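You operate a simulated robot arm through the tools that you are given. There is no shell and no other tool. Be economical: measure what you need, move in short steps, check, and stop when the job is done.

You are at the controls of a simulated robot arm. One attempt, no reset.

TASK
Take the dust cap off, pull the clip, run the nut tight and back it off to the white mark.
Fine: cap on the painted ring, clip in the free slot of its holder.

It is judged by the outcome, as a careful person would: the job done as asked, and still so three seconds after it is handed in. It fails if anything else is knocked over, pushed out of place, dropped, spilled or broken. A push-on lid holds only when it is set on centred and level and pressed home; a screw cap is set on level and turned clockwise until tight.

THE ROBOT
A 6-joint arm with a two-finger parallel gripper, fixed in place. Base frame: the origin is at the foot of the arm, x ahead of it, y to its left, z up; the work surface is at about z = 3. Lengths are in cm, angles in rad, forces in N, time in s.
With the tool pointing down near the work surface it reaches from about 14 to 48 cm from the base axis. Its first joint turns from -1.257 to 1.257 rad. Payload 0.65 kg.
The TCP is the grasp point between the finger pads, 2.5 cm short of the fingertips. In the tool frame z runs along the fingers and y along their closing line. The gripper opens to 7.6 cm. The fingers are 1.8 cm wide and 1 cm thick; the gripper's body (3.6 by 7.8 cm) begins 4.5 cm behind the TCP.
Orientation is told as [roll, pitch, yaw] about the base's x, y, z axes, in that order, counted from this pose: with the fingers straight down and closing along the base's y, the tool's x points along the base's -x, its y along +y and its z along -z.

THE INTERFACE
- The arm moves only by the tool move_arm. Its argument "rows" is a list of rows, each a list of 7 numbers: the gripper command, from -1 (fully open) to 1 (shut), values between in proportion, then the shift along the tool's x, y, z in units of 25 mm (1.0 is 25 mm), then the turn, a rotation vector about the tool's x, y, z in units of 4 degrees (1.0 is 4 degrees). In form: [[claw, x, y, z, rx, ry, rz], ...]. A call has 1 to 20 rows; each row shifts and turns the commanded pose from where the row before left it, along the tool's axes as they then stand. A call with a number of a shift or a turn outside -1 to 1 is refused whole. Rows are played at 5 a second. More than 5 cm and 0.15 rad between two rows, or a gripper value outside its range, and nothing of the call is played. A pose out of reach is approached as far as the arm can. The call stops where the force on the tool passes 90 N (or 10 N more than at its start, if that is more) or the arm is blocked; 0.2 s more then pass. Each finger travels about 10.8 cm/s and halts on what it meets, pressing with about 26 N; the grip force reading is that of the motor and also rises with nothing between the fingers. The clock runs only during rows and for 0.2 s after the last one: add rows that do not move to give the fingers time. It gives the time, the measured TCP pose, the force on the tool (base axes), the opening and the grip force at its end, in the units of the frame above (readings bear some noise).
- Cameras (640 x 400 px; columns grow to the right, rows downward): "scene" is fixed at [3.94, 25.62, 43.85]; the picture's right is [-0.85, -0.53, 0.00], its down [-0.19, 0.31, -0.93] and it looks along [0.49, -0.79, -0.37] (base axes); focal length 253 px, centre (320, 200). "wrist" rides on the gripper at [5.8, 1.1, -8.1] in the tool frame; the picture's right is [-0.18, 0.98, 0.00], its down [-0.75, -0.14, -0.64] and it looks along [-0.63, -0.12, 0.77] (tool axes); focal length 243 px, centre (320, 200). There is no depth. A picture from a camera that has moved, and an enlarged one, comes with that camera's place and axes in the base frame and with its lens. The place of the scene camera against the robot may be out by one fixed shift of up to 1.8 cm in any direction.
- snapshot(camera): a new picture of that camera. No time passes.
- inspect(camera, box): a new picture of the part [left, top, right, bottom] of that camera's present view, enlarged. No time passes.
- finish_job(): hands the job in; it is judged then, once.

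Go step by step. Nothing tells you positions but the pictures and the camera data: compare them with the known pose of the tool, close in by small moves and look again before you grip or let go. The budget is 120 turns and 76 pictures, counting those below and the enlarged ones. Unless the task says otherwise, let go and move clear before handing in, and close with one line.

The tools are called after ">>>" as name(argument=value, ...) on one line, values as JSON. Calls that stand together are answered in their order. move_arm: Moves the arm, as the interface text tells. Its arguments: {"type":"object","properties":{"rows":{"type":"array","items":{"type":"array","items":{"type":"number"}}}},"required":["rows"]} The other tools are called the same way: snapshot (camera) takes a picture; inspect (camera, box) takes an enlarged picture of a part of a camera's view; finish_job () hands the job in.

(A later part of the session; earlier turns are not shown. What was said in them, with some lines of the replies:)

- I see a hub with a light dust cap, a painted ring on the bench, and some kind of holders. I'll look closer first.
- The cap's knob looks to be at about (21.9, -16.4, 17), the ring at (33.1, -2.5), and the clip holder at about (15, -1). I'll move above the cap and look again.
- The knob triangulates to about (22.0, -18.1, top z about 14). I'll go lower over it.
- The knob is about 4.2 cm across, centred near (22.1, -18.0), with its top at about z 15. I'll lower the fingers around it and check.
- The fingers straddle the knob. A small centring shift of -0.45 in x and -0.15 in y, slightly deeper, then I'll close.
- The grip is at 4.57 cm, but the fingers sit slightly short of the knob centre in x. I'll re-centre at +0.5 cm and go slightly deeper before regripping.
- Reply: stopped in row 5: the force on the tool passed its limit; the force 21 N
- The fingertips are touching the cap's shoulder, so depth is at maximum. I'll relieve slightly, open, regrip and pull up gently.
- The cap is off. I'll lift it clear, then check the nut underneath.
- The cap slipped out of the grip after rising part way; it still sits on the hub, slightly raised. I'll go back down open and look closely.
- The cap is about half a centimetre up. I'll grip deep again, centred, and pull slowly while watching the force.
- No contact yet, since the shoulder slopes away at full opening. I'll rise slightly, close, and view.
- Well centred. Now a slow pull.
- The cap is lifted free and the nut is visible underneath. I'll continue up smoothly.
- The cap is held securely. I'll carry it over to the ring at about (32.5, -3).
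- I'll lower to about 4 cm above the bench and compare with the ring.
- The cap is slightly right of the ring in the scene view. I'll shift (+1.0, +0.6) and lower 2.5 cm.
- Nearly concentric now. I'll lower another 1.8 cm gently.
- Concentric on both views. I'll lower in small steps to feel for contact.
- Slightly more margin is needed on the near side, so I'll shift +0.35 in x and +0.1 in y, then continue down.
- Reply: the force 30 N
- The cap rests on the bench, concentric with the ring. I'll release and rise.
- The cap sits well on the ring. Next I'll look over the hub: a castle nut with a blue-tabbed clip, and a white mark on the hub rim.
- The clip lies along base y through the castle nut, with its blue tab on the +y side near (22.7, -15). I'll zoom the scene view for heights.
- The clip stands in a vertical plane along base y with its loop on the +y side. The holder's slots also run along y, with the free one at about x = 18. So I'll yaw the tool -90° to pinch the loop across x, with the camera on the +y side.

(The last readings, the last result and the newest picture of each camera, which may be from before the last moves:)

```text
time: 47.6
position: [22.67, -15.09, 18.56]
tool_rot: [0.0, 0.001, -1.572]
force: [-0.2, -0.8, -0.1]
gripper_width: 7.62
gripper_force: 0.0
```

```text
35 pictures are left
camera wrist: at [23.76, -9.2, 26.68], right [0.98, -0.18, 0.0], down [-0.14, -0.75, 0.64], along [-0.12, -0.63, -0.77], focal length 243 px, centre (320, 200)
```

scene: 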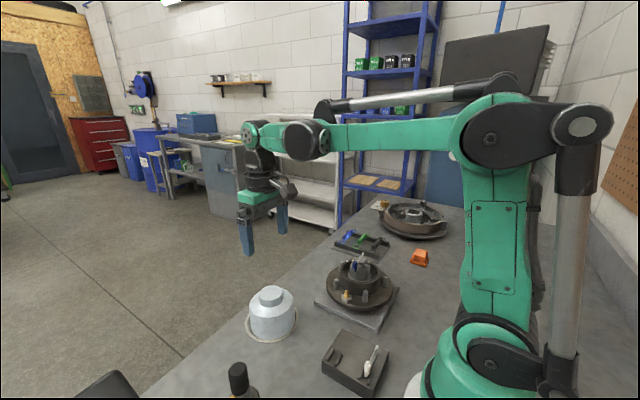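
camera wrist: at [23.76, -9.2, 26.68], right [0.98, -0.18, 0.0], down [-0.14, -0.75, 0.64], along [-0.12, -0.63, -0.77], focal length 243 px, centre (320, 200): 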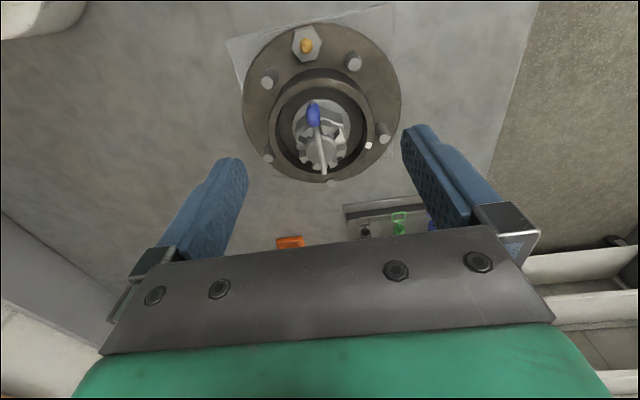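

The loop triangulates near (22.2, -15.1, 9–10). I'll narrow the fingers and descend part way.

>>> move_arm(rows=[[-0.2, 0, -0.15, 0.6, 0, 0, 0], [-0.2, 0, 0, 0.6, 0, 0, 0], [-0.2, 0, 0, 0.4, 0, 0, 0], [-0.2, 0, 0, 0, 0, 0, 0]])

>>> inspect(camera="wrist", box=[200, 60, 440, 210])

>>> inspect(camera="scene", box=[320, 220, 400, 280])

```text
time: 48.6
position: [22.28, -15.11, 14.68]
tool_rot: [-0.002, 0.001, -1.572]
force: [1.1, -0.6, -0.1]
gripper_width: 4.57
gripper_force: 0.1
```

```text
2.67 times, centred on (320, 135) of wrist
camera zoom: at [23.41, -9.24, 22.7], right [0.98, -0.18, 0.0], down [-0.14, -0.75, 0.64], along [-0.12, -0.63, -0.77], focal length 647 px, centre (320, 373)
```

zoom: 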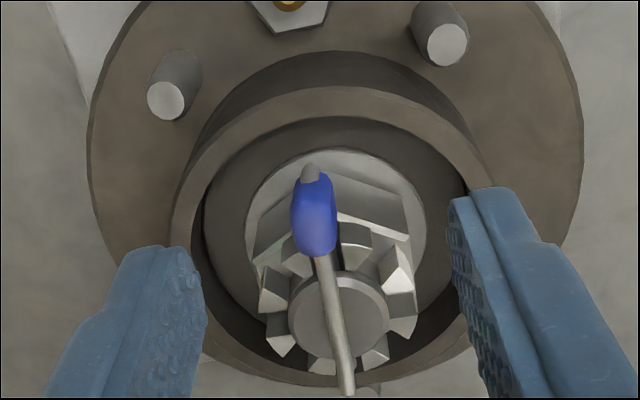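

```text
6.67 times, centred on (360, 250) of scene
camera zoom: at [3.94, 25.62, 43.85], right [-0.85, -0.53, 0.0], down [-0.19, 0.31, -0.93], along [0.49, -0.79, -0.37], focal length 1687 px, centre (53, -133)
```

zoom: 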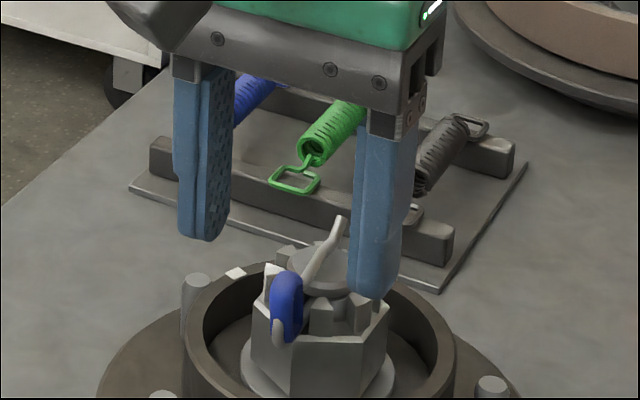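

Both views agree: the loop centre is at (22.25, -15.1, 10.7), right between the fingers. I'll shift +0.3 in y, descend 2.2 cm, and close.

>>> move_arm(rows=[[-0.4, 0.12, 0, 0.3, 0, 0, 0], [-0.4, 0, 0, 0.3, 0, 0, 0], [-0.4, 0, 0, 0.15, 0, 0, 0], [-0.4, 0, 0, 0.15, 0, 0, 0], [-0.4, 0, 0, 0, 0, 0, 0]])

>>> inspect(camera="scene", box=[320, 220, 400, 280])

```text
time: 49.8
position: [22.34, -14.67, 12.28]
tool_rot: [-0.001, 0.0, -1.571]
force: [0.0, -0.1, 0.0]
gripper_width: 5.33
gripper_force: 0.1
```

```text
6.67 times, centred on (360, 250) of scene
camera zoom: at [3.94, 25.62, 43.85], right [-0.85, -0.53, 0.0], down [-0.19, 0.31, -0.93], along [0.49, -0.79, -0.37], focal length 1687 px, centre (53, -133)
```

zoom: 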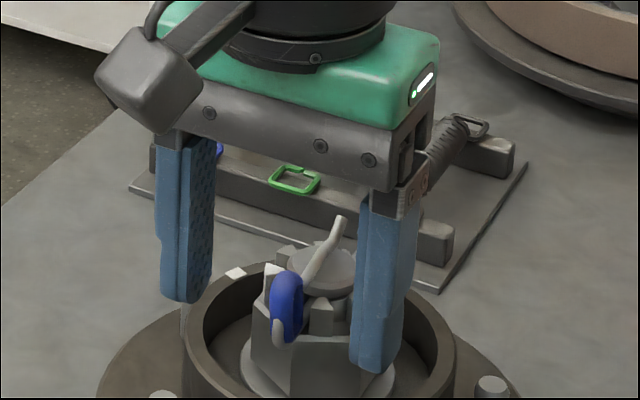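

The fingers flank the loop. A small x trim, then close.

>>> move_arm(rows=[[-0.4, 0, -0.05, 0, 0, 0, 0], [0.3, 0, 0, 0, 0, 0, 0], [0.6, 0, 0, 0, 0, 0, 0], [1, 0, 0, 0, 0, 0, 0], [1, 0, 0, 0, 0, 0, 0], [1, 0, 0, 0, 0, 0, 0]])

>>> inspect(camera="wrist", box=[240, 100, 400, 200])

```text
time: 51.2
position: [22.2, -14.68, 12.37]
tool_rot: [-0.003, 0.003, -1.571]
force: [0.1, -0.3, 0.6]
gripper_width: 0.65
gripper_force: 25.7
```

```text
4.00 times, centred on (320, 150) of wrist
camera zoom: at [23.28, -8.9, 20.43], right [0.98, -0.18, 0.0], down [-0.14, -0.75, 0.64], along [-0.12, -0.63, -0.77], focal length 970 px, centre (320, 400)
```

zoom: 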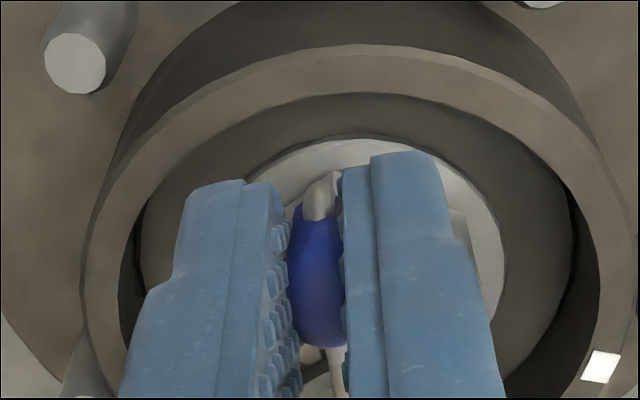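

The loop is gripped at 0.65 cm. I'll pull straight along +y slowly.

>>> move_arm(rows=[[1, 0.05, 0, 0, 0, 0, 0], [1, 0.08, 0, 0, 0, 0, 0], [1, 0.1, 0, 0, 0, 0, 0], [1, 0.1, 0, 0, 0, 0, 0], [1, 0.1, 0, 0, 0, 0, 0], [1, 0.1, 0, 0, 0, 0, 0], [1, 0.1, 0, 0, 0, 0, 0], [1, 0.1, 0, 0, 0, 0, 0], [1, 0.1, 0, 0, 0, 0, 0], [1, 0, 0, 0, 0, 0, 0]])

>>> inspect(camera="scene", box=[320, 220, 400, 280])

```text
time: 53.4
position: [22.19, -12.56, 12.27]
tool_rot: [-0.002, 0.003, -1.569]
force: [0.2, 0.3, -2.3]
gripper_width: 0.7
gripper_force: 26.0
```

```text
6.67 times, centred on (360, 250) of scene
camera zoom: at [3.94, 25.62, 43.85], right [-0.85, -0.53, 0.0], down [-0.19, 0.31, -0.93], along [0.49, -0.79, -0.37], focal length 1687 px, centre (53, -133)
```

zoom: 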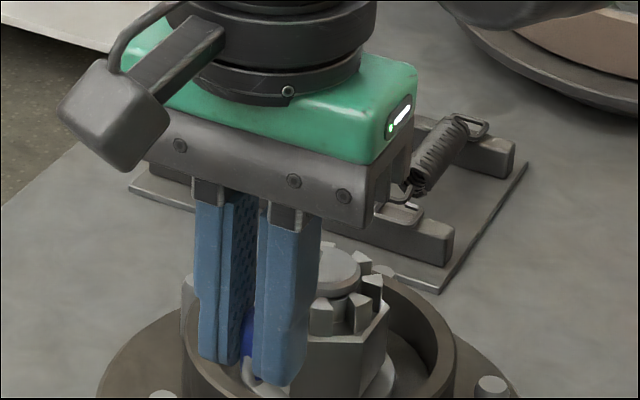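

It's sliding out. I'll keep pulling clear, then lift.

>>> move_arm(rows=[[1, 0.1, 0, 0, 0, 0, 0], [1, 0.15, 0, 0, 0, 0, 0], [1, 0.15, 0, 0, 0, 0, 0], [1, 0.15, 0, 0, 0, 0, 0], [1, 0.15, 0, 0, 0, 0, 0], [1, 0.2, 0, 0, 0, 0, 0], [1, 0.2, 0, 0, 0, 0, 0], [1, 0.2, 0, 0, 0, 0, 0], [1, 0.2, 0, 0, 0, 0, 0], [1, 0.2, 0, 0, 0, 0, 0], [1, 0.2, 0, -0.1, 0, 0, 0], [1, 0.2, 0, -0.2, 0, 0, 0], [1, 0.2, 0, -0.3, 0, 0, 0], [1, 0, 0, -0.2, 0, 0, 0], [1, 0, 0, 0, 0, 0, 0]])

>>> snapshot(camera="wrist")

>>> inspect(camera="scene", box=[290, 220, 410, 400])

```text
time: 56.6
position: [22.18, -6.87, 14.29]
tool_rot: [-0.002, 0.001, -1.569]
force: [0.0, 0.6, -0.1]
gripper_width: 0.66
gripper_force: 26.5
```

```text
29 pictures are left
camera wrist: at [23.29, -1.06, 22.4], right [0.98, -0.18, 0.0], down [-0.14, -0.75, 0.64], along [-0.12, -0.63, -0.77], focal length 243 px, centre (320, 200)
```

wrist: 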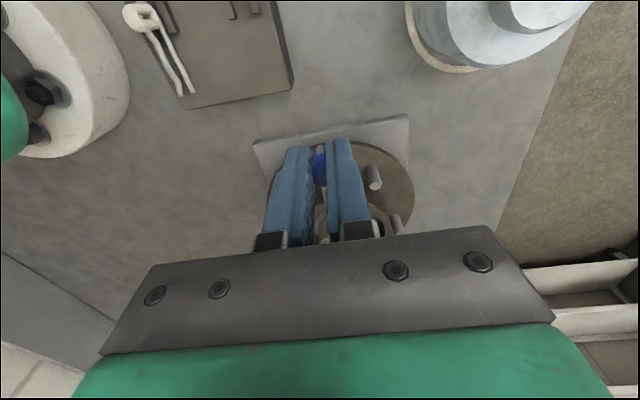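

```text
2.22 times, centred on (350, 310) of scene
camera zoom: at [3.94, 25.62, 43.85], right [-0.85, -0.53, 0.0], down [-0.19, 0.31, -0.93], along [0.49, -0.79, -0.37], focal length 562 px, centre (253, -44)
```

zoom: 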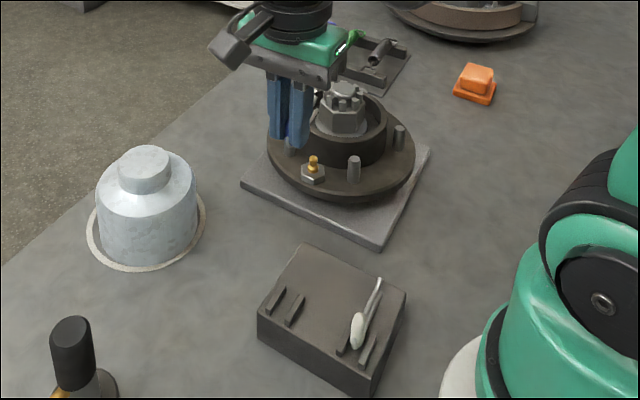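

The clip is out and held. I'll carry it over the free slot at about (18.3, -0.5).

>>> move_arm(rows=[[1, 0.2, -0.1, 0, 0, 0, 0], [1, 0.3, -0.2, 0, 0, 0, 0], [1, 0.4, -0.25, 0, 0, 0, 0], [1, 0.4, -0.25, 0, 0, 0, 0], [1, 0.4, -0.25, 0, 0, 0, 0], [1, 0.4, -0.25, 0, 0, 0, 0], [1, 0.3, -0.15, 0, 0, 0, 0], [1, 0.2, -0.1, 0, 0, 0, 0], [1, 0, 0, 0, 0, 0, 0]])

>>> snapshot(camera="wrist")

>>> inspect(camera="scene", box=[290, 260, 410, 400])

```text
time: 58.6
position: [18.25, -0.4, 14.37]
tool_rot: [-0.002, 0.002, -1.571]
force: [0.6, 0.0, -0.2]
gripper_width: 0.67
gripper_force: 25.5
```

```text
27 pictures are left
camera wrist: at [19.45, 5.46, 22.42], right [0.98, -0.18, 0.0], down [-0.14, -0.75, 0.64], along [-0.12, -0.63, -0.77], focal length 243 px, centre (320, 200)
```

wrist: 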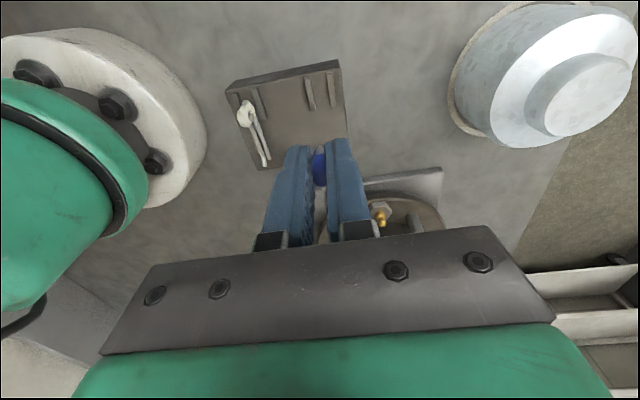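

```text
2.86 times, centred on (350, 330) of scene
camera zoom: at [3.94, 25.62, 43.85], right [-0.85, -0.53, 0.0], down [-0.19, 0.31, -0.93], along [0.49, -0.79, -0.37], focal length 723 px, centre (234, -171)
```

zoom: 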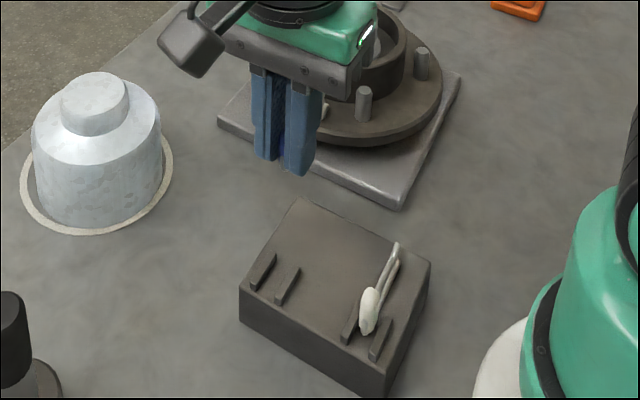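

The free slot is centred near (18.5, 0.0). I'll align and descend to just above the ribs.

>>> move_arm(rows=[[1, 0.12, 0.04, 0.2, 0, 0, 0], [1, 0.12, 0.04, 0.4, 0, 0, 0], [1, 0, 0, 0.5, 0, 0, 0], [1, 0, 0, 0.5, 0, 0, 0], [1, 0, 0, 0.5, 0, 0, 0], [1, 0, 0, 0.3, 0, 0, 0], [1, 0, 0, 0.1, 0, 0, 0], [1, 0, 0, 0, 0, 0, 0]])

>>> inspect(camera="wrist", box=[200, 60, 440, 210])

>>> inspect(camera="scene", box=[316, 315, 396, 390])

```text
time: 60.4
position: [18.55, 0.21, 8.04]
tool_rot: [-0.003, 0.002, -1.573]
force: [-0.2, -0.2, -0.9]
gripper_width: 0.67
gripper_force: 26.0
```

```text
2.67 times, centred on (320, 135) of wrist
camera zoom: at [19.64, 6.02, 16.19], right [0.98, -0.18, 0.0], down [-0.14, -0.75, 0.64], along [-0.12, -0.63, -0.77], focal length 647 px, centre (320, 373)
```

zoom: 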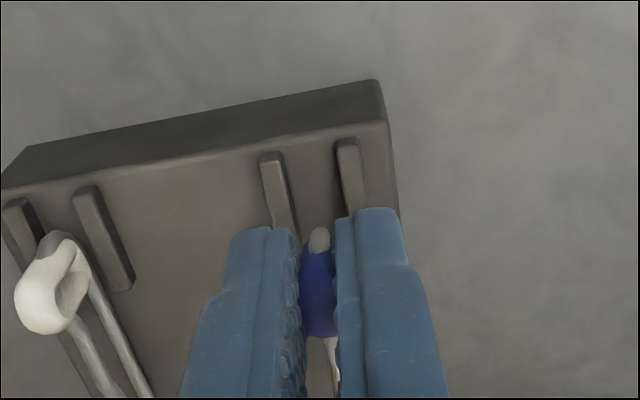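

```text
5.33 times, centred on (356, 352) of scene
camera zoom: at [3.94, 25.62, 43.85], right [-0.85, -0.53, 0.0], down [-0.19, 0.31, -0.93], along [0.49, -0.79, -0.37], focal length 1350 px, centre (128, -613)
```

zoom: 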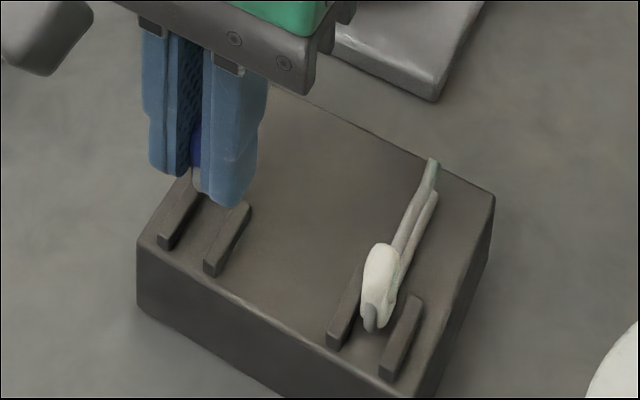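

Alignment looks good. I'll trim -0.2 in y and lower gently.

>>> move_arm(rows=[[1, -0.08, 0, 0.1, 0, 0, 0], [1, 0, 0, 0.1, 0, 0, 0], [1, 0, 0, 0.1, 0, 0, 0], [1, 0, 0, 0.1, 0, 0, 0], [1, 0, 0, 0, 0, 0, 0]])

>>> inspect(camera="scene", box=[316, 325, 380, 385])

```text
time: 61.6
position: [18.6, 0.05, 7.2]
tool_rot: [-0.001, 0.002, -1.571]
force: [-0.3, 0.2, -0.6]
gripper_width: 0.66
gripper_force: 26.3
```

```text
6.67 times, centred on (348, 355) of scene
camera zoom: at [3.94, 25.62, 43.85], right [-0.85, -0.53, 0.0], down [-0.19, 0.31, -0.93], along [0.49, -0.79, -0.37], focal length 1687 px, centre (133, -833)
```

zoom: 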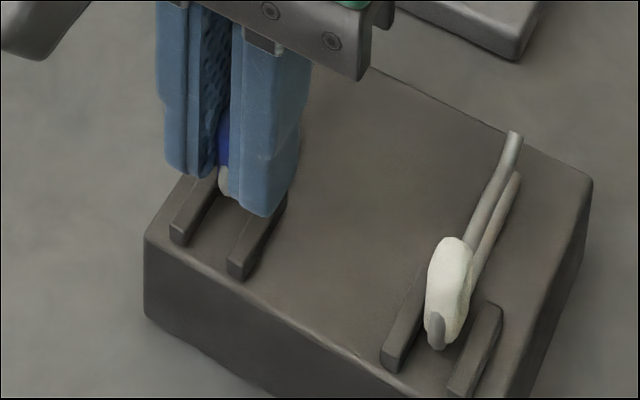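

>>> move_arm(rows=[[1, 0, 0.03, 0.08, 0, 0, 0], [1, 0, 0, 0.06, 0, 0, 0], [1, 0, 0, 0, 0, 0, 0]])

>>> move_arm(rows=[[1, 0, 0, 0.05, 0, 0, 0], [1, 0, 0, 0, 0, 0, 0]])

>>> move_arm(rows=[[1, 0, 0, 0.05, 0, 0, 0], [1, 0, 0, 0, 0, 0, 0]])

>>> inspect(camera="scene", box=[316, 325, 380, 385])

```text
time: 62.4
position: [18.63, 0.02, 6.8]
tool_rot: [-0.002, 0.001, -1.57]
force: [-0.8, 0.4, -0.4]
gripper_width: 0.66
gripper_force: 25.9
```

```text
time: 63.0
position: [18.69, 0.1, 6.63]
tool_rot: [-0.004, 0.002, -1.57]
force: [-0.2, -1.3, 14.0]
gripper_width: 0.64
gripper_force: 26.3
```

```text
time: 63.6
position: [18.61, -0.02, 6.43]
tool_rot: [0.001, 0.004, -1.569]
force: [1.9, 0.4, 31.6]
gripper_width: 0.67
gripper_force: 26.0
```

```text
6.67 times, centred on (348, 355) of scene
camera zoom: at [3.94, 25.62, 43.85], right [-0.85, -0.53, 0.0], down [-0.19, 0.31, -0.93], along [0.49, -0.79, -0.37], focal length 1687 px, centre (133, -833)
```

zoom: 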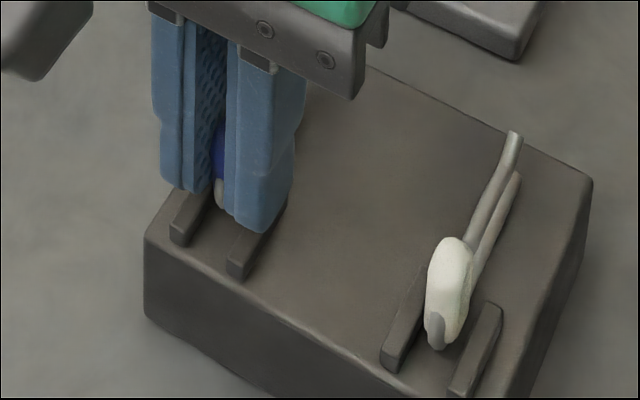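

The fingertips are resting on the ribs with the clip between them. I'll relieve the load and ease the fingers open so the clip settles in the slot.

>>> move_arm(rows=[[1, 0, 0, -0.07, 0, 0, 0], [0.8, 0, 0, 0, 0, 0, 0], [0.7, 0, 0, 0, 0, 0, 0], [0.7, 0, 0, 0, 0, 0, 0], [0.7, 0, 0, 0, 0, 0, 0]])

>>> inspect(camera="scene", box=[316, 325, 380, 385])

>>> inspect(camera="wrist", box=[240, 80, 400, 180])

```text
time: 64.8
position: [18.68, 0.0, 6.72]
tool_rot: [-0.001, 0.003, -1.57]
force: [-1.3, -0.2, 0.2]
gripper_width: 1.14
gripper_force: 0.0
```

```text
6.67 times, centred on (348, 355) of scene
camera zoom: at [3.94, 25.62, 43.85], right [-0.85, -0.53, 0.0], down [-0.19, 0.31, -0.93], along [0.49, -0.79, -0.37], focal length 1687 px, centre (133, -833)
```

zoom: 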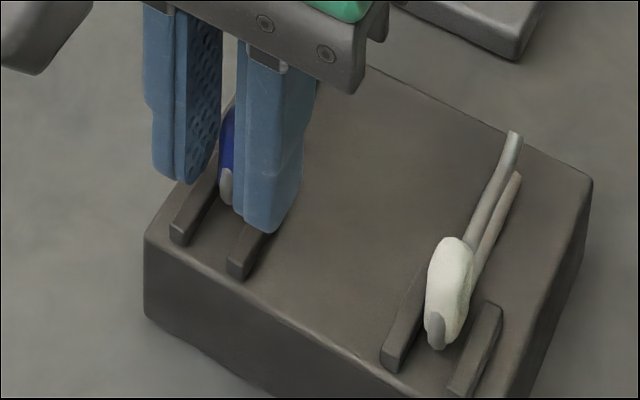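

```text
4.00 times, centred on (320, 130) of wrist
camera zoom: at [19.71, 5.84, 14.8], right [0.98, -0.18, 0.0], down [-0.14, -0.75, 0.64], along [-0.12, -0.63, -0.77], focal length 970 px, centre (320, 480)
```

zoom: 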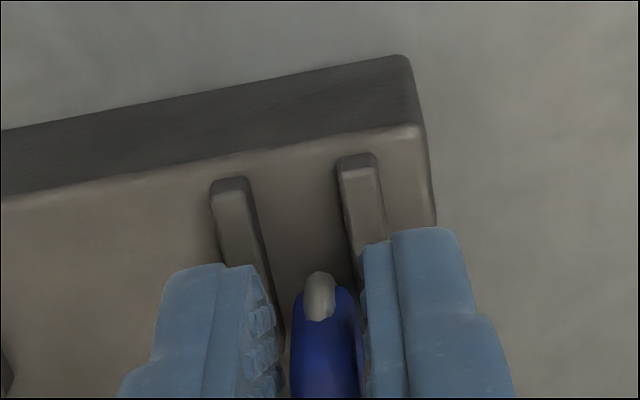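

>>> move_arm(rows=[[0.55, 0, 0, 0, 0, 0, 0], [0.55, 0, 0, -0.2, 0, 0, 0], [0.55, 0, 0, -0.4, 0, 0, 0], [0.55, 0, 0, -0.6, 0, 0, 0], [0.55, 0, 0, -0.8, 0, 0, 0], [0.55, 0, 0, -0.8, 0, 0, 0], [0.55, 0, 0, 0, 0, 0, 0]])

>>> inspect(camera="scene", box=[316, 325, 396, 395])

```text
time: 66.4
position: [18.61, 0.07, 13.74]
tool_rot: [-0.002, 0.003, -1.571]
force: [-0.3, -0.1, -0.6]
gripper_width: 1.7
gripper_force: 0.0
```

```text
5.71 times, centred on (356, 360) of scene
camera zoom: at [3.94, 25.62, 43.85], right [-0.85, -0.53, 0.0], down [-0.19, 0.31, -0.93], along [0.49, -0.79, -0.37], focal length 1446 px, centre (114, -714)
```

zoom: 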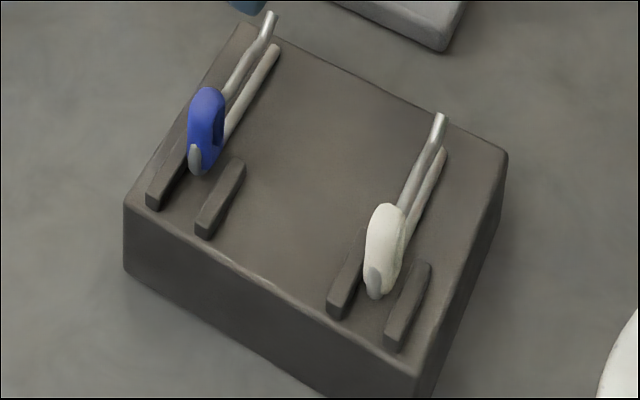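

The clip is neatly seated in the free slot. Now back over the hub to examine the nut.

>>> move_arm(rows=[[-1, -0.4, 0.1, -0.6, 0, 0, 0], [-1, -0.8, 0.2, -0.6, 0, 0, 0], [-1, -0.8, 0.2, -0.2, 0, 0, 0], [-1, -0.8, 0.2, 0, 0, 0, 0], [-1, -0.8, 0.2, 0, 0, 0, 0], [-1, -0.8, 0.2, 0, 0, 0, 0], [-1, -0.8, 0.2, 0, 0, 0, 0], [-1, -0.8, 0.18, 0, 0, 0, 0], [-1, -0.8, 0, 0, 0, 0, 0], [-1, -0.4, 0, 0, 0, 0, 0], [-1, 0, 0, 0, 0, 0, 0]])

>>> inspect(camera="wrist", box=[256, 70, 384, 150])

```text
time: 68.8
position: [22.4, -18.07, 17.17]
tool_rot: [-0.002, 0.003, -1.57]
force: [0.2, 0.4, 0.0]
gripper_width: 7.6
gripper_force: 0.0
```

```text
5.00 times, centred on (320, 110) of wrist
camera zoom: at [23.44, -12.21, 25.27], right [0.98, -0.18, 0.0], down [-0.14, -0.75, 0.64], along [-0.12, -0.63, -0.77], focal length 1213 px, centre (320, 650)
```

zoom: 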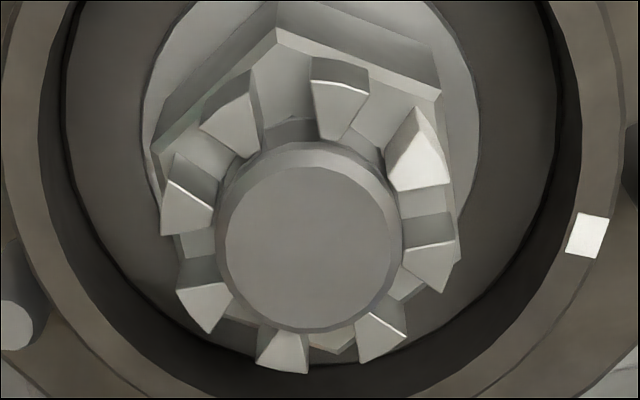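

The nut has 8 teeth with one pointed white tooth at about +22°. The hub's white mark is at about -21°, and a pair of hex flats is square to the x axis. I'll turn the wrist counter-clockwise to yaw about +29°, a matching flat pair, so there's room to tighten clockwise.

>>> move_arm(rows=[[-1, 0, 0, 0, 0, 0, -1], [-1, 0, 0, 0, 0, 0, -1], [-1, 0, 0, 0, 0, 0, -1], [-1, 0, 0, 0, 0, 0, -1], [-1, 0, 0, 0, 0, 0, -1], [-1, 0, 0, 0, 0, 0, -1], [-1, 0, 0, 0, 0, 0, -1], [-1, 0, 0, 0, 0, 0, -1], [-1, 0, 0, 0, 0, 0, -1], [-1, 0, 0, 0, 0, 0, -1], [-1, 0, 0, 0, 0, 0, -1], [-1, 0, 0, 0, 0, 0, -1], [-1, 0, 0, 0, 0, 0, -1], [-1, 0, 0, 0, 0, 0, -1], [-1, 0, 0, 0, 0, 0, -1], [-1, 0, 0, 0, 0, 0, -1], [-1, 0, 0, 0, 0, 0, -1], [-1, 0, 0, 0, 0, 0, -1], [-1, 0, 0, 0, 0, 0, -1], [-1, 0, 0, 0, 0, 0, -1]])

>>> move_arm(rows=[[-1, 0, 0, 0, 0, 0, -1], [-1, 0, 0, 0, 0, 0, -1], [-1, 0, 0, 0, 0, 0, -1], [-1, 0, 0, 0, 0, 0, -1], [-1, 0, 0, 0, 0, 0, -1], [-1, 0, 0, 0, 0, 0, -1], [-1, 0, 0, 0, 0, 0, -1], [-1, 0, 0, 0, 0, 0, -1], [-1, 0, 0, 0, 0, 0, -1], [-1, 0, 0, 0, 0, 0, -0.75], [-0.35, 0, 0, 0.5, 0, 0, 0], [-0.35, 0, 0, 0.5, 0, 0, 0], [-0.35, 0, 0, 0, 0, 0, 0]])

>>> snapshot(camera="wrist")

```text
time: 73.0
position: [22.35, -17.9, 17.28]
tool_rot: [0.002, 0.001, -0.172]
force: [-0.6, -0.3, 0.5]
gripper_width: 7.6
gripper_force: 0.2
```

```text
time: 75.8
position: [22.34, -17.97, 14.74]
tool_rot: [0.004, 0.0, 0.505]
force: [-0.7, -0.5, -0.7]
gripper_width: 5.12
gripper_force: 0.0
```

```text
17 pictures are left
camera wrist: at [16.71, -19.9, 22.73], right [-0.32, 0.95, 0.0], down [0.73, 0.24, 0.64], along [0.61, 0.21, -0.77], focal length 243 px, centre (320, 200)
```

wrist: 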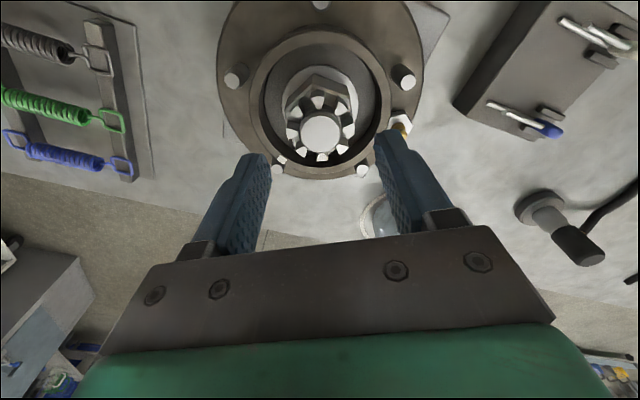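

The axis computes to (22.25, -18.05). I'll descend partly and compare the fingertips to the nut in the scene view.

>>> move_arm(rows=[[-0.3, 0.05, -0.01, 0.4, 0, 0, 0], [-0.3, 0, 0, 0.4, 0, 0, 0], [-0.3, 0, 0, 0.2, 0, 0, 0], [-0.3, 0, 0, 0.1, 0, 0, 0], [-0.3, 0, 0, 0, 0, 0, 0]])

>>> inspect(camera="scene", box=[325, 225, 395, 285])

```text
time: 77.0
position: [22.22, -18.01, 11.9]
tool_rot: [0.002, -0.001, 0.507]
force: [0.5, -0.1, 0.2]
gripper_width: 4.95
gripper_force: 0.1
```

```text
6.67 times, centred on (360, 255) of scene
camera zoom: at [3.94, 25.62, 43.85], right [-0.85, -0.53, 0.0], down [-0.19, 0.31, -0.93], along [0.49, -0.79, -0.37], focal length 1687 px, centre (53, -167)
```

zoom: 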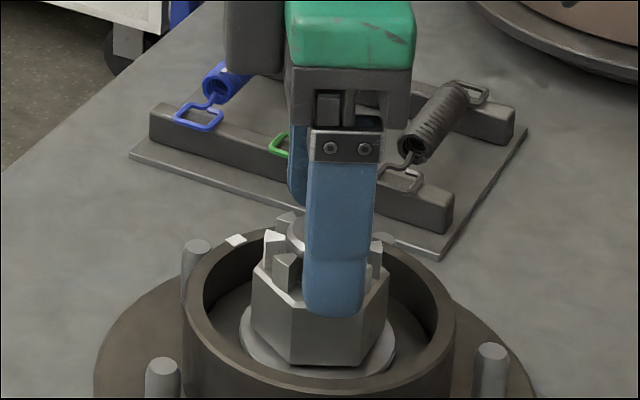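

The tips are about 0.5 cm above the hex top. I'll narrow to about 4.6 cm and descend 1.2 cm.

>>> move_arm(rows=[[-0.2, 0, 0, 0, 0, 0, 0], [-0.2, 0, 0, 0.1, 0, 0, 0], [-0.2, 0, 0, 0.1, 0, 0, 0], [-0.2, 0, 0, 0.1, 0, 0, 0], [-0.2, 0, 0, 0, 0, 0, 0]])

>>> move_arm(rows=[[-0.2, 0, 0, 0.1, 0, 0, 0], [-0.2, 0, 0, 0.08, 0, 0, 0], [-0.2, 0, 0, 0, 0, 0, 0]])

>>> inspect(camera="scene", box=[325, 225, 395, 285])

```text
time: 78.2
position: [22.22, -18.08, 11.17]
tool_rot: [0.002, 0.0, 0.505]
force: [0.3, 0.1, 0.2]
gripper_width: 4.58
gripper_force: 0.0
```

```text
time: 79.0
position: [22.23, -18.0, 10.75]
tool_rot: [0.003, -0.001, 0.506]
force: [-0.1, 0.7, -0.6]
gripper_width: 4.56
gripper_force: 0.0
```

```text
6.67 times, centred on (360, 255) of scene
camera zoom: at [3.94, 25.62, 43.85], right [-0.85, -0.53, 0.0], down [-0.19, 0.31, -0.93], along [0.49, -0.79, -0.37], focal length 1687 px, centre (53, -167)
```

zoom: 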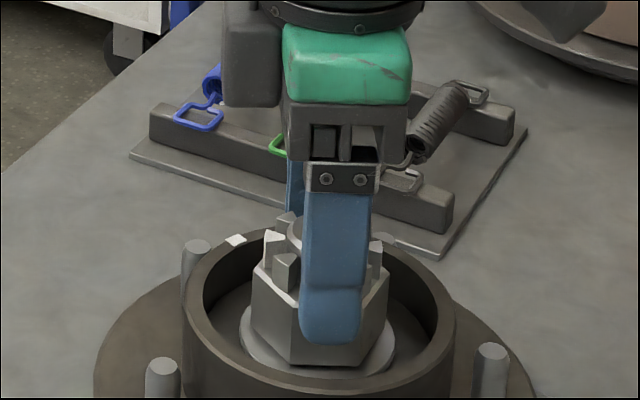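

The fingers are beside the hex. I'll go slightly deeper, then close.

>>> move_arm(rows=[[-0.2, 0, 0, 0.1, 0, 0, 0], [-0.2, 0, 0, 0, 0, 0, 0], [0.2, 0, 0, 0, 0, 0, 0], [1, 0, 0, 0, 0, 0, 0], [1, 0, 0, 0, 0, 0, 0], [1, 0, 0, 0, 0, 0, 0]])

```text
time: 80.4
position: [22.23, -18.01, 10.34]
tool_rot: [0.006, 0.0, 0.505]
force: [-9.3, 13.8, -8.1]
gripper_width: 4.12
gripper_force: 44.9
```

The grip is on flats at 4.12 cm with some side load. I'll relieve it slightly and begin turning clockwise in small batches.

>>> move_arm(rows=[[1, 0, 0.04, 0, 0, 0, 0], [1, 0, 0, 0, 0, 0, 0]])

>>> move_arm(rows=[[1, 0, 0, 0, 0, 0, 0.5], [1, 0, 0, 0, 0, 0, 0.5], [1, 0, 0, 0, 0, 0, 0.5], [1, 0, 0, 0, 0, 0, 0.5], [1, 0, 0, 0, 0, 0, 0]])

```text
time: 81.0
position: [22.38, -17.98, 10.39]
tool_rot: [0.003, 0.0, 0.506]
force: [-3.1, 4.7, 4.6]
gripper_width: 4.12
gripper_force: 45.0
```

```text
time: 82.2
position: [22.2, -18.02, 10.46]
tool_rot: [0.0, 0.001, 0.366]
force: [8.0, -10.2, -3.5]
gripper_width: 4.13
gripper_force: 44.9
```

It turns easily. Continuing clockwise.

>>> move_arm(rows=[[1, 0, -0.02, 0, 0, 0, 0.6], [1, 0, 0, 0, 0, 0, 0.6], [1, 0, 0, 0, 0, 0, 0.6], [1, 0, 0, 0, 0, 0, 0.6], [1, 0, 0, 0, 0, 0, 0.6], [1, 0, 0, 0, 0, 0, 0]])

>>> move_arm(rows=[[1, 0, 0, 0, 0, 0, 0.6], [1, 0, 0, 0, 0, 0, 0.6], [1, 0, 0, 0, 0, 0, 0.6], [1, 0, 0, 0, 0, 0, 0.6], [1, 0, 0, 0, 0, 0, 0.6], [1, 0, 0, 0, 0, 0, 0]])

>>> move_arm(rows=[[1, 0, 0, 0, 0, 0, 0.6], [1, 0, 0, 0, 0, 0, 0.6], [1, 0, 0, 0, 0, 0, 0.6], [1, 0, 0, 0, 0, 0, 0.6], [1, 0, 0, 0, 0, 0, 0.6], [1, 0, 0, 0, 0, 0, 0]])

```text
time: 83.6
position: [22.24, -18.09, 10.49]
tool_rot: [0.0, 0.0, 0.157]
force: [11.5, -11.5, -5.9]
gripper_width: 4.12
gripper_force: 45.0
```

```text
time: 85.0
position: [22.28, -18.01, 10.42]
tool_rot: [0.002, -0.001, -0.053]
force: [16.3, -9.3, -24.7]
gripper_width: 4.14
gripper_force: 45.2
```

```text
time: 86.4
position: [22.2, -17.97, 10.46]
tool_rot: [0.002, 0.002, -0.261]
force: [12.8, -4.2, -13.6]
gripper_width: 4.16
gripper_force: 44.5
```

>>> move_arm(rows=[[1, -0.03, 0, 0.02, 0, 0, 0.6], [1, 0, 0, 0, 0, 0, 0.6], [1, 0, 0, 0, 0, 0, 0.6], [1, 0, 0, 0, 0, 0, 0.6], [1, 0, 0, 0, 0, 0, 0.6], [1, 0, 0, 0, 0, 0, 0]])

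>>> move_arm(rows=[[1, 0, 0, 0.02, 0, 0, 0.5], [1, 0, 0, 0, 0, 0, 0.5], [1, 0, 0, 0, 0, 0, 0.5], [1, 0, 0, 0, 0, 0, 0.5], [1, 0, 0, 0, 0, 0, 0]])

>>> move_arm(rows=[[1, 0, 0, 0, 0, 0, 0.5], [1, 0, 0, 0, 0, 0, 0.5], [1, 0, 0, 0, 0, 0, 0.5], [1, 0, 0, 0, 0, 0, 0.5], [1, 0, 0, 0, 0, 0, 0]])

```text
time: 87.8
position: [22.35, -18.16, 10.25]
tool_rot: [0.002, 0.004, -0.474]
force: [-21.1, -5.4, 25.4]
gripper_width: 4.15
gripper_force: 45.1
```

```text
time: 89.0
position: [22.17, -18.05, 10.42]
tool_rot: [-0.001, 0.0, -0.612]
force: [-11.4, -19.5, 8.6]
gripper_width: 4.15
gripper_force: 45.4
```

```text
time: 90.2
position: [22.21, -18.04, 10.47]
tool_rot: [-0.003, 0.003, -0.75]
force: [-8.5, -22.7, -0.2]
gripper_width: 4.14
gripper_force: 44.8
```

>>> move_arm(rows=[[1, -0.01, -0.03, 0, 0, 0, 0.5], [1, 0, 0, 0, 0, 0, 0.5], [1, 0, 0, 0, 0, 0, 0.5], [1, 0, 0, 0, 0, 0, 0.5], [1, 0, 0, 0, 0, 0, 0]])

>>> move_arm(rows=[[1, 0, 0, 0, 0, 0, 0.5], [1, 0, 0, 0, 0, 0, 0.5], [1, 0, 0, 0, 0, 0, 0.5], [1, 0, 0, 0, 0, 0, 0.5], [1, 0, 0, 0, 0, 0, 0]])

>>> move_arm(rows=[[1, 0, 0, 0, 0, 0, 0.5], [1, 0, 0, 0, 0, 0, 0.5], [1, 0, 0, 0, 0, 0, 0.5], [1, 0, 0, 0, 0, 0, 0.5], [1, 0, 0, 0, 0, 0, 0]])

```text
time: 91.4
position: [22.2, -18.01, 10.43]
tool_rot: [0.001, 0.003, -0.891]
force: [-0.7, 2.0, 0.9]
gripper_width: 4.04
gripper_force: 45.3
```

```text
time: 92.6
position: [22.27, -18.02, 10.35]
tool_rot: [0.0, 0.003, -1.03]
force: [-1.7, -3.3, 7.6]
gripper_width: 4.08
gripper_force: 45.3
```

```text
time: 93.8
position: [22.24, -18.04, 10.3]
tool_rot: [-0.003, 0.004, -1.169]
force: [-9.1, -6.4, -3.4]
gripper_width: 4.13
gripper_force: 45.1
```

I'll check the nut's pointer against the tool.

>>> inspect(camera="wrist", box=[240, 90, 400, 190])

```text
4.00 times, centred on (320, 140) of wrist
camera zoom: at [20.96, -12.33, 18.47], right [0.98, 0.21, 0.0], down [0.17, -0.75, 0.64], along [0.14, -0.63, -0.77], focal length 970 px, centre (320, 440)
```

zoom: 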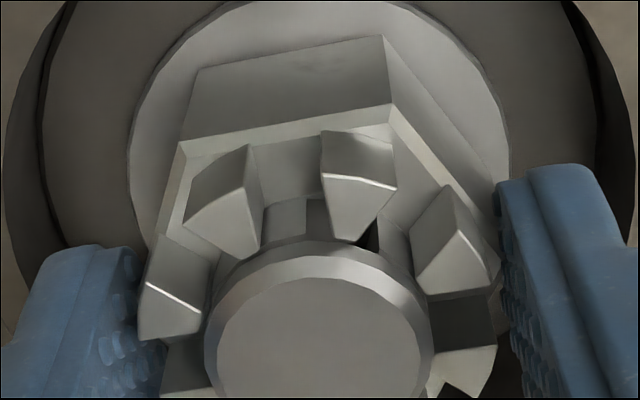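

The gripper has slipped about 29° relative to the nut: it was holding the round castle crown rather than the hex. I'll release, rise, realign to the flats, and grip deeper.

>>> move_arm(rows=[[-0.25, 0, 0, 0, 0, 0, 0], [-0.25, 0, 0, -0.2, 0, 0, 0], [-0.25, 0, 0, -0.6, 0, 0, 0], [-0.25, 0, 0, -0.6, 0, 0, -1], [-0.25, 0, 0, -0.4, 0, 0, -1], [-0.25, 0, 0, 0, 0, 0, -1], [-0.25, 0, 0, 0, 0, 0, -1], [-0.25, 0, 0, 0, 0, 0, -1], [-0.25, 0, 0, 0, 0, 0, -1], [-0.25, 0, 0, 0, 0, 0, -1], [-0.25, 0, 0, 0, 0, 0, -1], [-0.25, 0, 0, 0, 0, 0, -1], [-0.25, 0, 0, 0, 0, 0, -1], [-0.25, 0, 0, 0, 0, 0, -1], [-0.25, 0, 0, 0, 0, 0, -1], [-0.25, 0, 0, 0, 0, 0, -1], [-0.25, 0, 0, 0, 0, 0, -1], [-0.25, 0, 0, 0, 0, 0, -1], [-0.25, 0, 0, 0, 0, 0, -1], [-0.25, 0, 0, 0, 0, 0, 0]])

>>> inspect(camera="wrist", box=[240, 70, 400, 170])

```text
time: 98.0
position: [22.2, -18.04, 14.83]
tool_rot: [0.002, 0.003, -0.051]
force: [0.1, 0.8, -0.5]
gripper_width: 4.77
gripper_force: 0.1
```

```text
4.00 times, centred on (320, 120) of wrist
camera zoom: at [16.48, -16.76, 22.96], right [0.23, 0.97, 0.0], down [0.75, -0.18, 0.64], along [0.62, -0.15, -0.77], focal length 970 px, centre (320, 520)
```

zoom: 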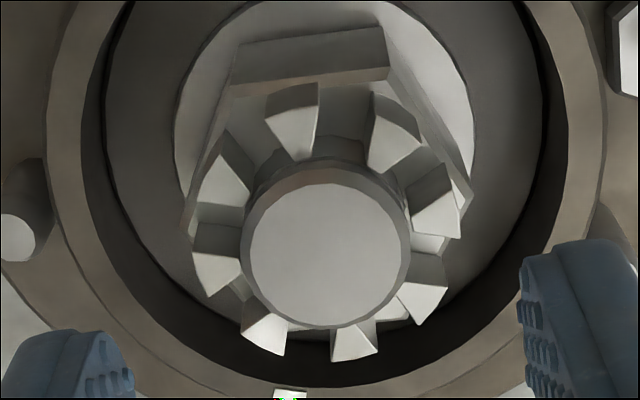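

The nut turned about 68° with the tool: pointer now about -47°, mark about -22°. The grip then slid over the crown, which suggests the nut reached tight. I'll align to the flats at yaw about -39° and grip deeper on the hex to verify.

>>> move_arm(rows=[[-0.25, 0, 0, 0, 0, 0, 1], [-0.25, 0, 0, 0, 0, 0, 1], [-0.25, 0, 0, 0, 0, 0, 1], [-0.25, 0, 0, 0, 0, 0, 1], [-0.25, 0, 0, 0, 0, 0, 1], [-0.25, 0, 0, 0, 0, 0, 1], [-0.25, 0, 0, 0, 0, 0, 1], [-0.25, 0, 0, 0, 0, 0, 1], [-0.25, 0, 0, 0.4, 0, 0, 0.95], [-0.25, 0, 0, 0.6, 0, 0, 0], [-0.25, 0, 0, 0.4, 0, 0, 0], [-0.25, 0, 0, 0.3, 0, 0, 0], [-0.25, 0, 0, 0, 0, 0, 0]])

>>> move_arm(rows=[[-0.25, 0, 0, 0.05, 0, 0, 0], [-0.25, 0, 0, 0.05, 0, 0, 0], [-0.25, 0, 0, 0.05, 0, 0, 0], [-0.25, 0, 0, 0, 0, 0, 0]])

>>> move_arm(rows=[[-0.25, 0, 0, 0.05, 0, 0, 0], [-0.25, 0, 0, 0.05, 0, 0, 0], [-0.25, 0, 0, 0, 0, 0, 0]])

```text
time: 100.8
position: [22.34, -18.05, 10.61]
tool_rot: [0.001, 0.004, -0.677]
force: [0.2, 0.6, -0.4]
gripper_width: 4.73
gripper_force: 0.1
```

```text
time: 101.8
position: [22.4, -18.11, 10.25]
tool_rot: [0.001, 0.002, -0.678]
force: [0.2, 0.0, 0.1]
gripper_width: 4.74
gripper_force: 0.0
```

```text
time: 102.6
position: [22.26, -18.02, 9.86]
tool_rot: [0.002, 0.004, -0.678]
force: [-0.1, 0.2, -1.1]
gripper_width: 4.75
gripper_force: 0.0
```

>>> move_arm(rows=[[-0.25, 0, 0, 0.05, 0, 0, 0], [-0.25, 0, 0, 0.05, 0, 0, 0], [-0.25, 0, 0, 0, 0, 0, 0]])

>>> move_arm(rows=[[0, 0, 0, 0, 0, 0, 0], [0.3, 0, 0, 0, 0, 0, 0], [1, 0, 0, 0, 0, 0, 0], [1, 0, 0, 0, 0, 0, 0], [1, 0, 0, 0, 0, 0, 0]])

>>> inspect(camera="wrist", box=[220, 80, 420, 205])

```text
time: 103.4
position: [22.31, -18.15, 9.79]
tool_rot: [0.001, 0.006, -0.679]
force: [-0.2, 0.1, 0.2]
gripper_width: 4.79
gripper_force: 0.1
```

```text
time: 104.6
position: [22.24, -18.1, 9.69]
tool_rot: [0.002, 0.001, -0.675]
force: [10.0, 10.7, -5.1]
gripper_width: 4.16
gripper_force: 45.4
```

```text
3.20 times, centred on (320, 142) of wrist
camera zoom: at [18.4, -13.61, 17.84], right [0.76, 0.65, 0.0], down [0.5, -0.58, 0.64], along [0.42, -0.49, -0.77], focal length 776 px, centre (320, 384)
```

zoom: 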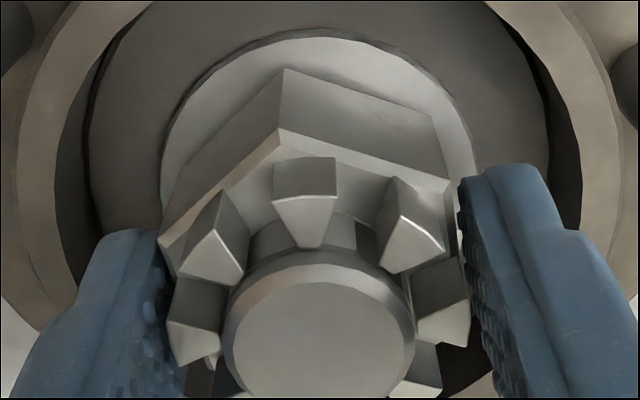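

Now the pads are flat on the hex. I'll test clockwise by 4°.

>>> move_arm(rows=[[1, 0, 0.02, 0, 0, 0, 0], [1, 0, 0, 0, 0, 0, 0.5], [1, 0, 0, 0, 0, 0, 0.5], [1, 0, 0, 0, 0, 0, 0]])

>>> move_arm(rows=[[1, 0, 0, 0, 0, 0, 0.5], [1, 0, 0, 0, 0, 0, 0.5], [1, 0, 0, 0, 0, 0, 0]])

```text
time: 105.6
position: [22.33, -18.07, 9.65]
tool_rot: [-0.001, 0.004, -0.748]
force: [-2.2, 1.5, 9.9]
gripper_width: 4.11
gripper_force: 44.7
```

```text
time: 106.4
position: [22.29, -18.12, 9.78]
tool_rot: [-0.001, 0.003, -0.819]
force: [-5.2, -12.8, -12.5]
gripper_width: 4.07
gripper_force: 45.1
```

>>> move_arm(rows=[[1, 0, 0, 0, 0, 0, 0.5], [1, 0, 0, 0, 0, 0, 0.5], [1, 0, 0, 0, 0, 0, 0]])

>>> move_arm(rows=[[1, 0, 0, 0, 0, 0, 0.5], [1, 0, 0, 0, 0, 0, 0.5], [1, 0, 0, 0, 0, 0, 0]])

>>> inspect(camera="wrist", box=[220, 80, 420, 205])

```text
time: 107.2
position: [22.2, -18.13, 9.82]
tool_rot: [-0.001, 0.003, -0.887]
force: [-8.4, -11.2, 6.0]
gripper_width: 4.04
gripper_force: 45.1
```

```text
time: 108.0
position: [22.32, -18.16, 9.69]
tool_rot: [-0.002, 0.001, -0.955]
force: [-9.4, -15.3, 9.7]
gripper_width: 4.08
gripper_force: 44.9
```

```text
3.20 times, centred on (320, 142) of wrist
camera zoom: at [19.79, -12.73, 17.84], right [0.91, 0.42, 0.0], down [0.32, -0.7, 0.64], along [0.27, -0.58, -0.77], focal length 776 px, centre (320, 384)
```

zoom: 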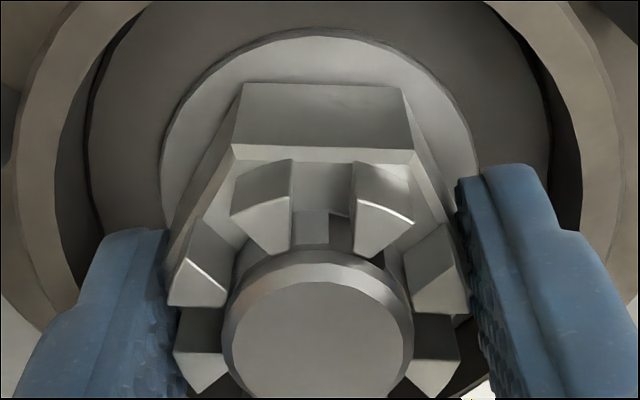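

The nut stayed put while the pads slid, on a second separate attempt at the same angle, so it is tight. To back off 25° and end with the camera facing the mark, I'll re-grip at yaw about -37°.

>>> move_arm(rows=[[-0.25, 0, 0, 0, 0, 0, 0], [-0.25, 0, 0, 0, 0, 0, 0], [-0.25, 0, 0, 0, 0, 0, -0.9], [-0.25, 0, 0, 0, 0, 0, -0.9], [-0.25, 0, 0, 0, 0, 0, -0.9], [-0.25, 0, 0, 0, 0, 0, -0.9], [-0.25, 0, 0, 0, 0, 0, -0.9], [-0.25, 0, 0, 0, 0, 0, 0], [0.2, 0, 0, 0, 0, 0, 0], [1, 0, 0, 0, 0, 0, 0], [1, 0, 0, 0, 0, 0, 0], [1, 0, 0, 0, 0, 0, 0]])

>>> move_arm(rows=[[1, 0, 0.02, 0, 0, 0, 0], [1, 0, 0, 0, 0, 0, -0.5], [1, 0, 0, 0, 0, 0, -0.5], [1, 0, 0, 0, 0, 0, -0.5], [1, 0, 0, 0, 0, 0, -0.5], [1, 0, 0, 0, 0, 0, -0.5], [1, 0, 0, 0, 0, 0, -0.5], [1, 0, 0, 0, 0, 0, -0.5], [1, 0, 0, 0, 0, 0, -0.5], [1, 0, 0, 0, 0, 0, 0]])

>>> snapshot(camera="wrist")

```text
time: 110.6
position: [22.28, -18.13, 9.74]
tool_rot: [-0.001, 0.004, -0.643]
force: [-1.8, -1.0, -2.2]
gripper_width: 4.12
gripper_force: 45.1
```

```text
time: 112.8
position: [22.27, -17.94, 9.78]
tool_rot: [-0.001, 0.004, -0.361]
force: [-13.1, -15.2, 21.9]
gripper_width: 4.13
gripper_force: 45.0
```

```text
10 pictures are left
camera wrist: at [17.23, -14.97, 17.86], right [0.52, 0.85, 0.0], down [0.66, -0.4, 0.64], along [0.55, -0.33, -0.77], focal length 243 px, centre (320, 200)
```

wrist: 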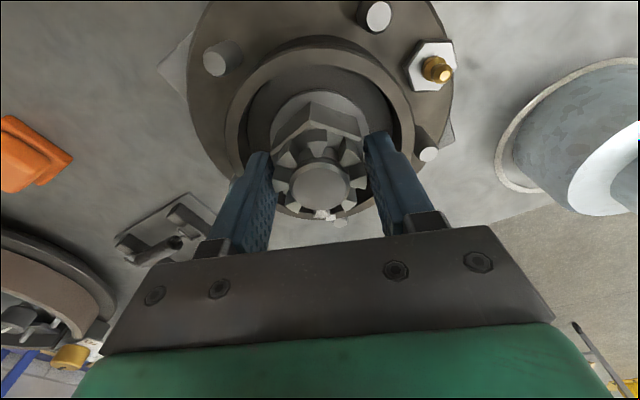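

>>> inspect(camera="wrist", box=[264, 140, 384, 230])

```text
4.44 times, centred on (324, 185) of wrist
camera zoom: at [17.23, -14.97, 17.86], right [0.52, 0.85, 0.0], down [0.66, -0.4, 0.64], along [0.55, -0.33, -0.77], focal length 1078 px, centre (302, 267)
```

zoom: 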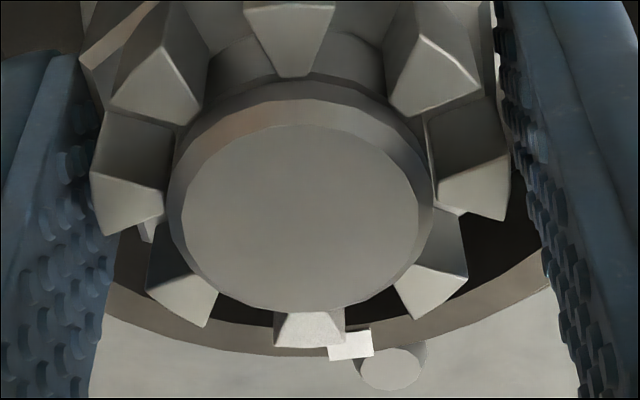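

The white pointer tooth is now about 7° short of the white mark. I'll turn counter-clockwise by 7°.

>>> move_arm(rows=[[1, 0, 0, 0, 0, 0, -0.45], [1, 0, 0, 0, 0, 0, -0.45], [1, 0, 0, 0, 0, 0, -0.45], [1, 0, 0, 0, 0, 0, -0.4], [1, 0, 0, 0, 0, 0, 0]])

>>> inspect(camera="wrist", box=[264, 140, 384, 230])

```text
time: 114.0
position: [22.22, -17.95, 9.74]
tool_rot: [-0.001, 0.002, -0.239]
force: [-3.3, -12.9, 4.2]
gripper_width: 4.16
gripper_force: 45.2
```

```text
4.44 times, centred on (324, 185) of wrist
camera zoom: at [16.87, -15.59, 17.85], right [0.41, 0.91, 0.0], down [0.7, -0.32, 0.64], along [0.59, -0.26, -0.77], focal length 1078 px, centre (302, 267)
```

zoom: 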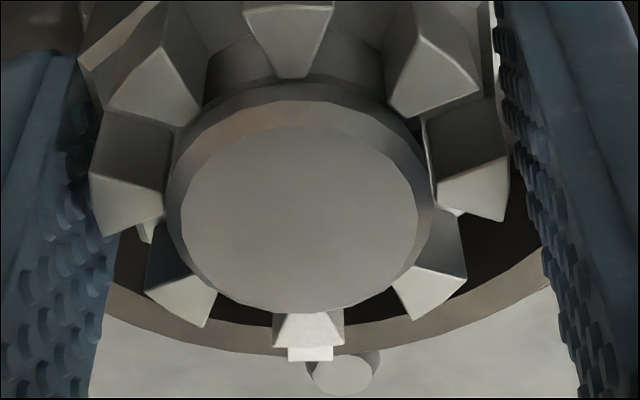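

The pointer is aligned with the mark. I'll release gently and rise.

>>> move_arm(rows=[[-0.25, 0, 0, 0, 0, 0, 0], [-0.25, 0, 0, 0, 0, 0, 0], [-0.25, 0, 0, -0.2, 0, 0, 0], [-0.25, 0, 0, -0.5, 0, 0, 0], [-0.25, 0, 0, -0.6, 0, 0, 0], [-0.25, 0, 0, -0.6, 0, 0, 0], [-0.25, 0, 0, 0, 0, 0, 0]])

>>> inspect(camera="wrist", box=[240, 70, 400, 180])

>>> snapshot(camera="scene")

```text
time: 115.6
position: [22.37, -17.95, 14.59]
tool_rot: [0.001, 0.001, -0.24]
force: [-0.7, -0.5, 1.0]
gripper_width: 4.75
gripper_force: 0.0
```

```text
3.64 times, centred on (320, 125) of wrist
camera zoom: at [16.94, -15.6, 22.64], right [0.41, 0.91, 0.0], down [0.7, -0.32, 0.64], along [0.58, -0.26, -0.77], focal length 882 px, centre (320, 473)
```

zoom: 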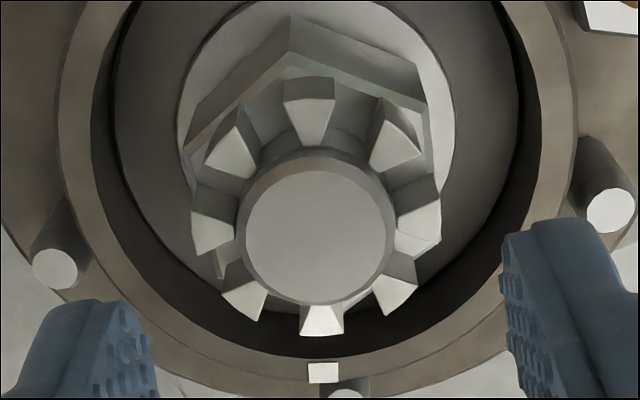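

```text
6 pictures are left
```

scene: 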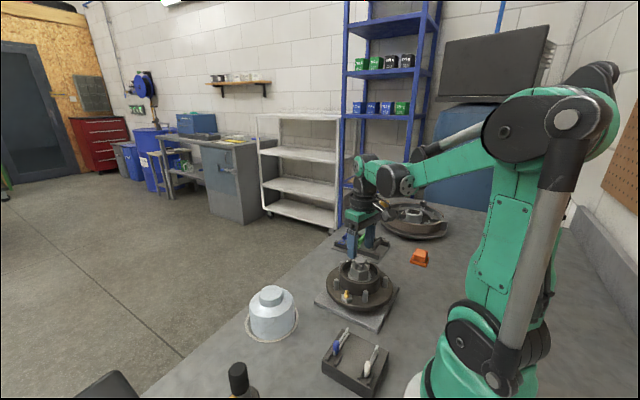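

The nut's white tooth lines up with the mark, the cap is on the ring, and the clip is in its slot. I'll rise clear and hand in.

>>> move_arm(rows=[[-0.25, 0, 0, -0.8, 0, 0, 0], [-0.25, 0, 0, -0.8, 0, 0, 0], [-0.25, 0, 0, -0.8, 0, 0, 0], [-0.25, 0, 0, 0, 0, 0, 0]])

>>> finish_job()

```text
time: 116.6
position: [22.32, -18.06, 20.57]
tool_rot: [0.002, 0.001, -0.24]
force: [0.4, 0.7, 0.2]
gripper_width: 4.76
gripper_force: 0.0
```

```text
The job is handed in.
```

I've handed the job in: the cap is on the painted ring, the clip is in the free slot, and the nut was run tight, then backed off about 25° to the white mark; I judged it tight when it stopped turning and the fingers slipped on it.
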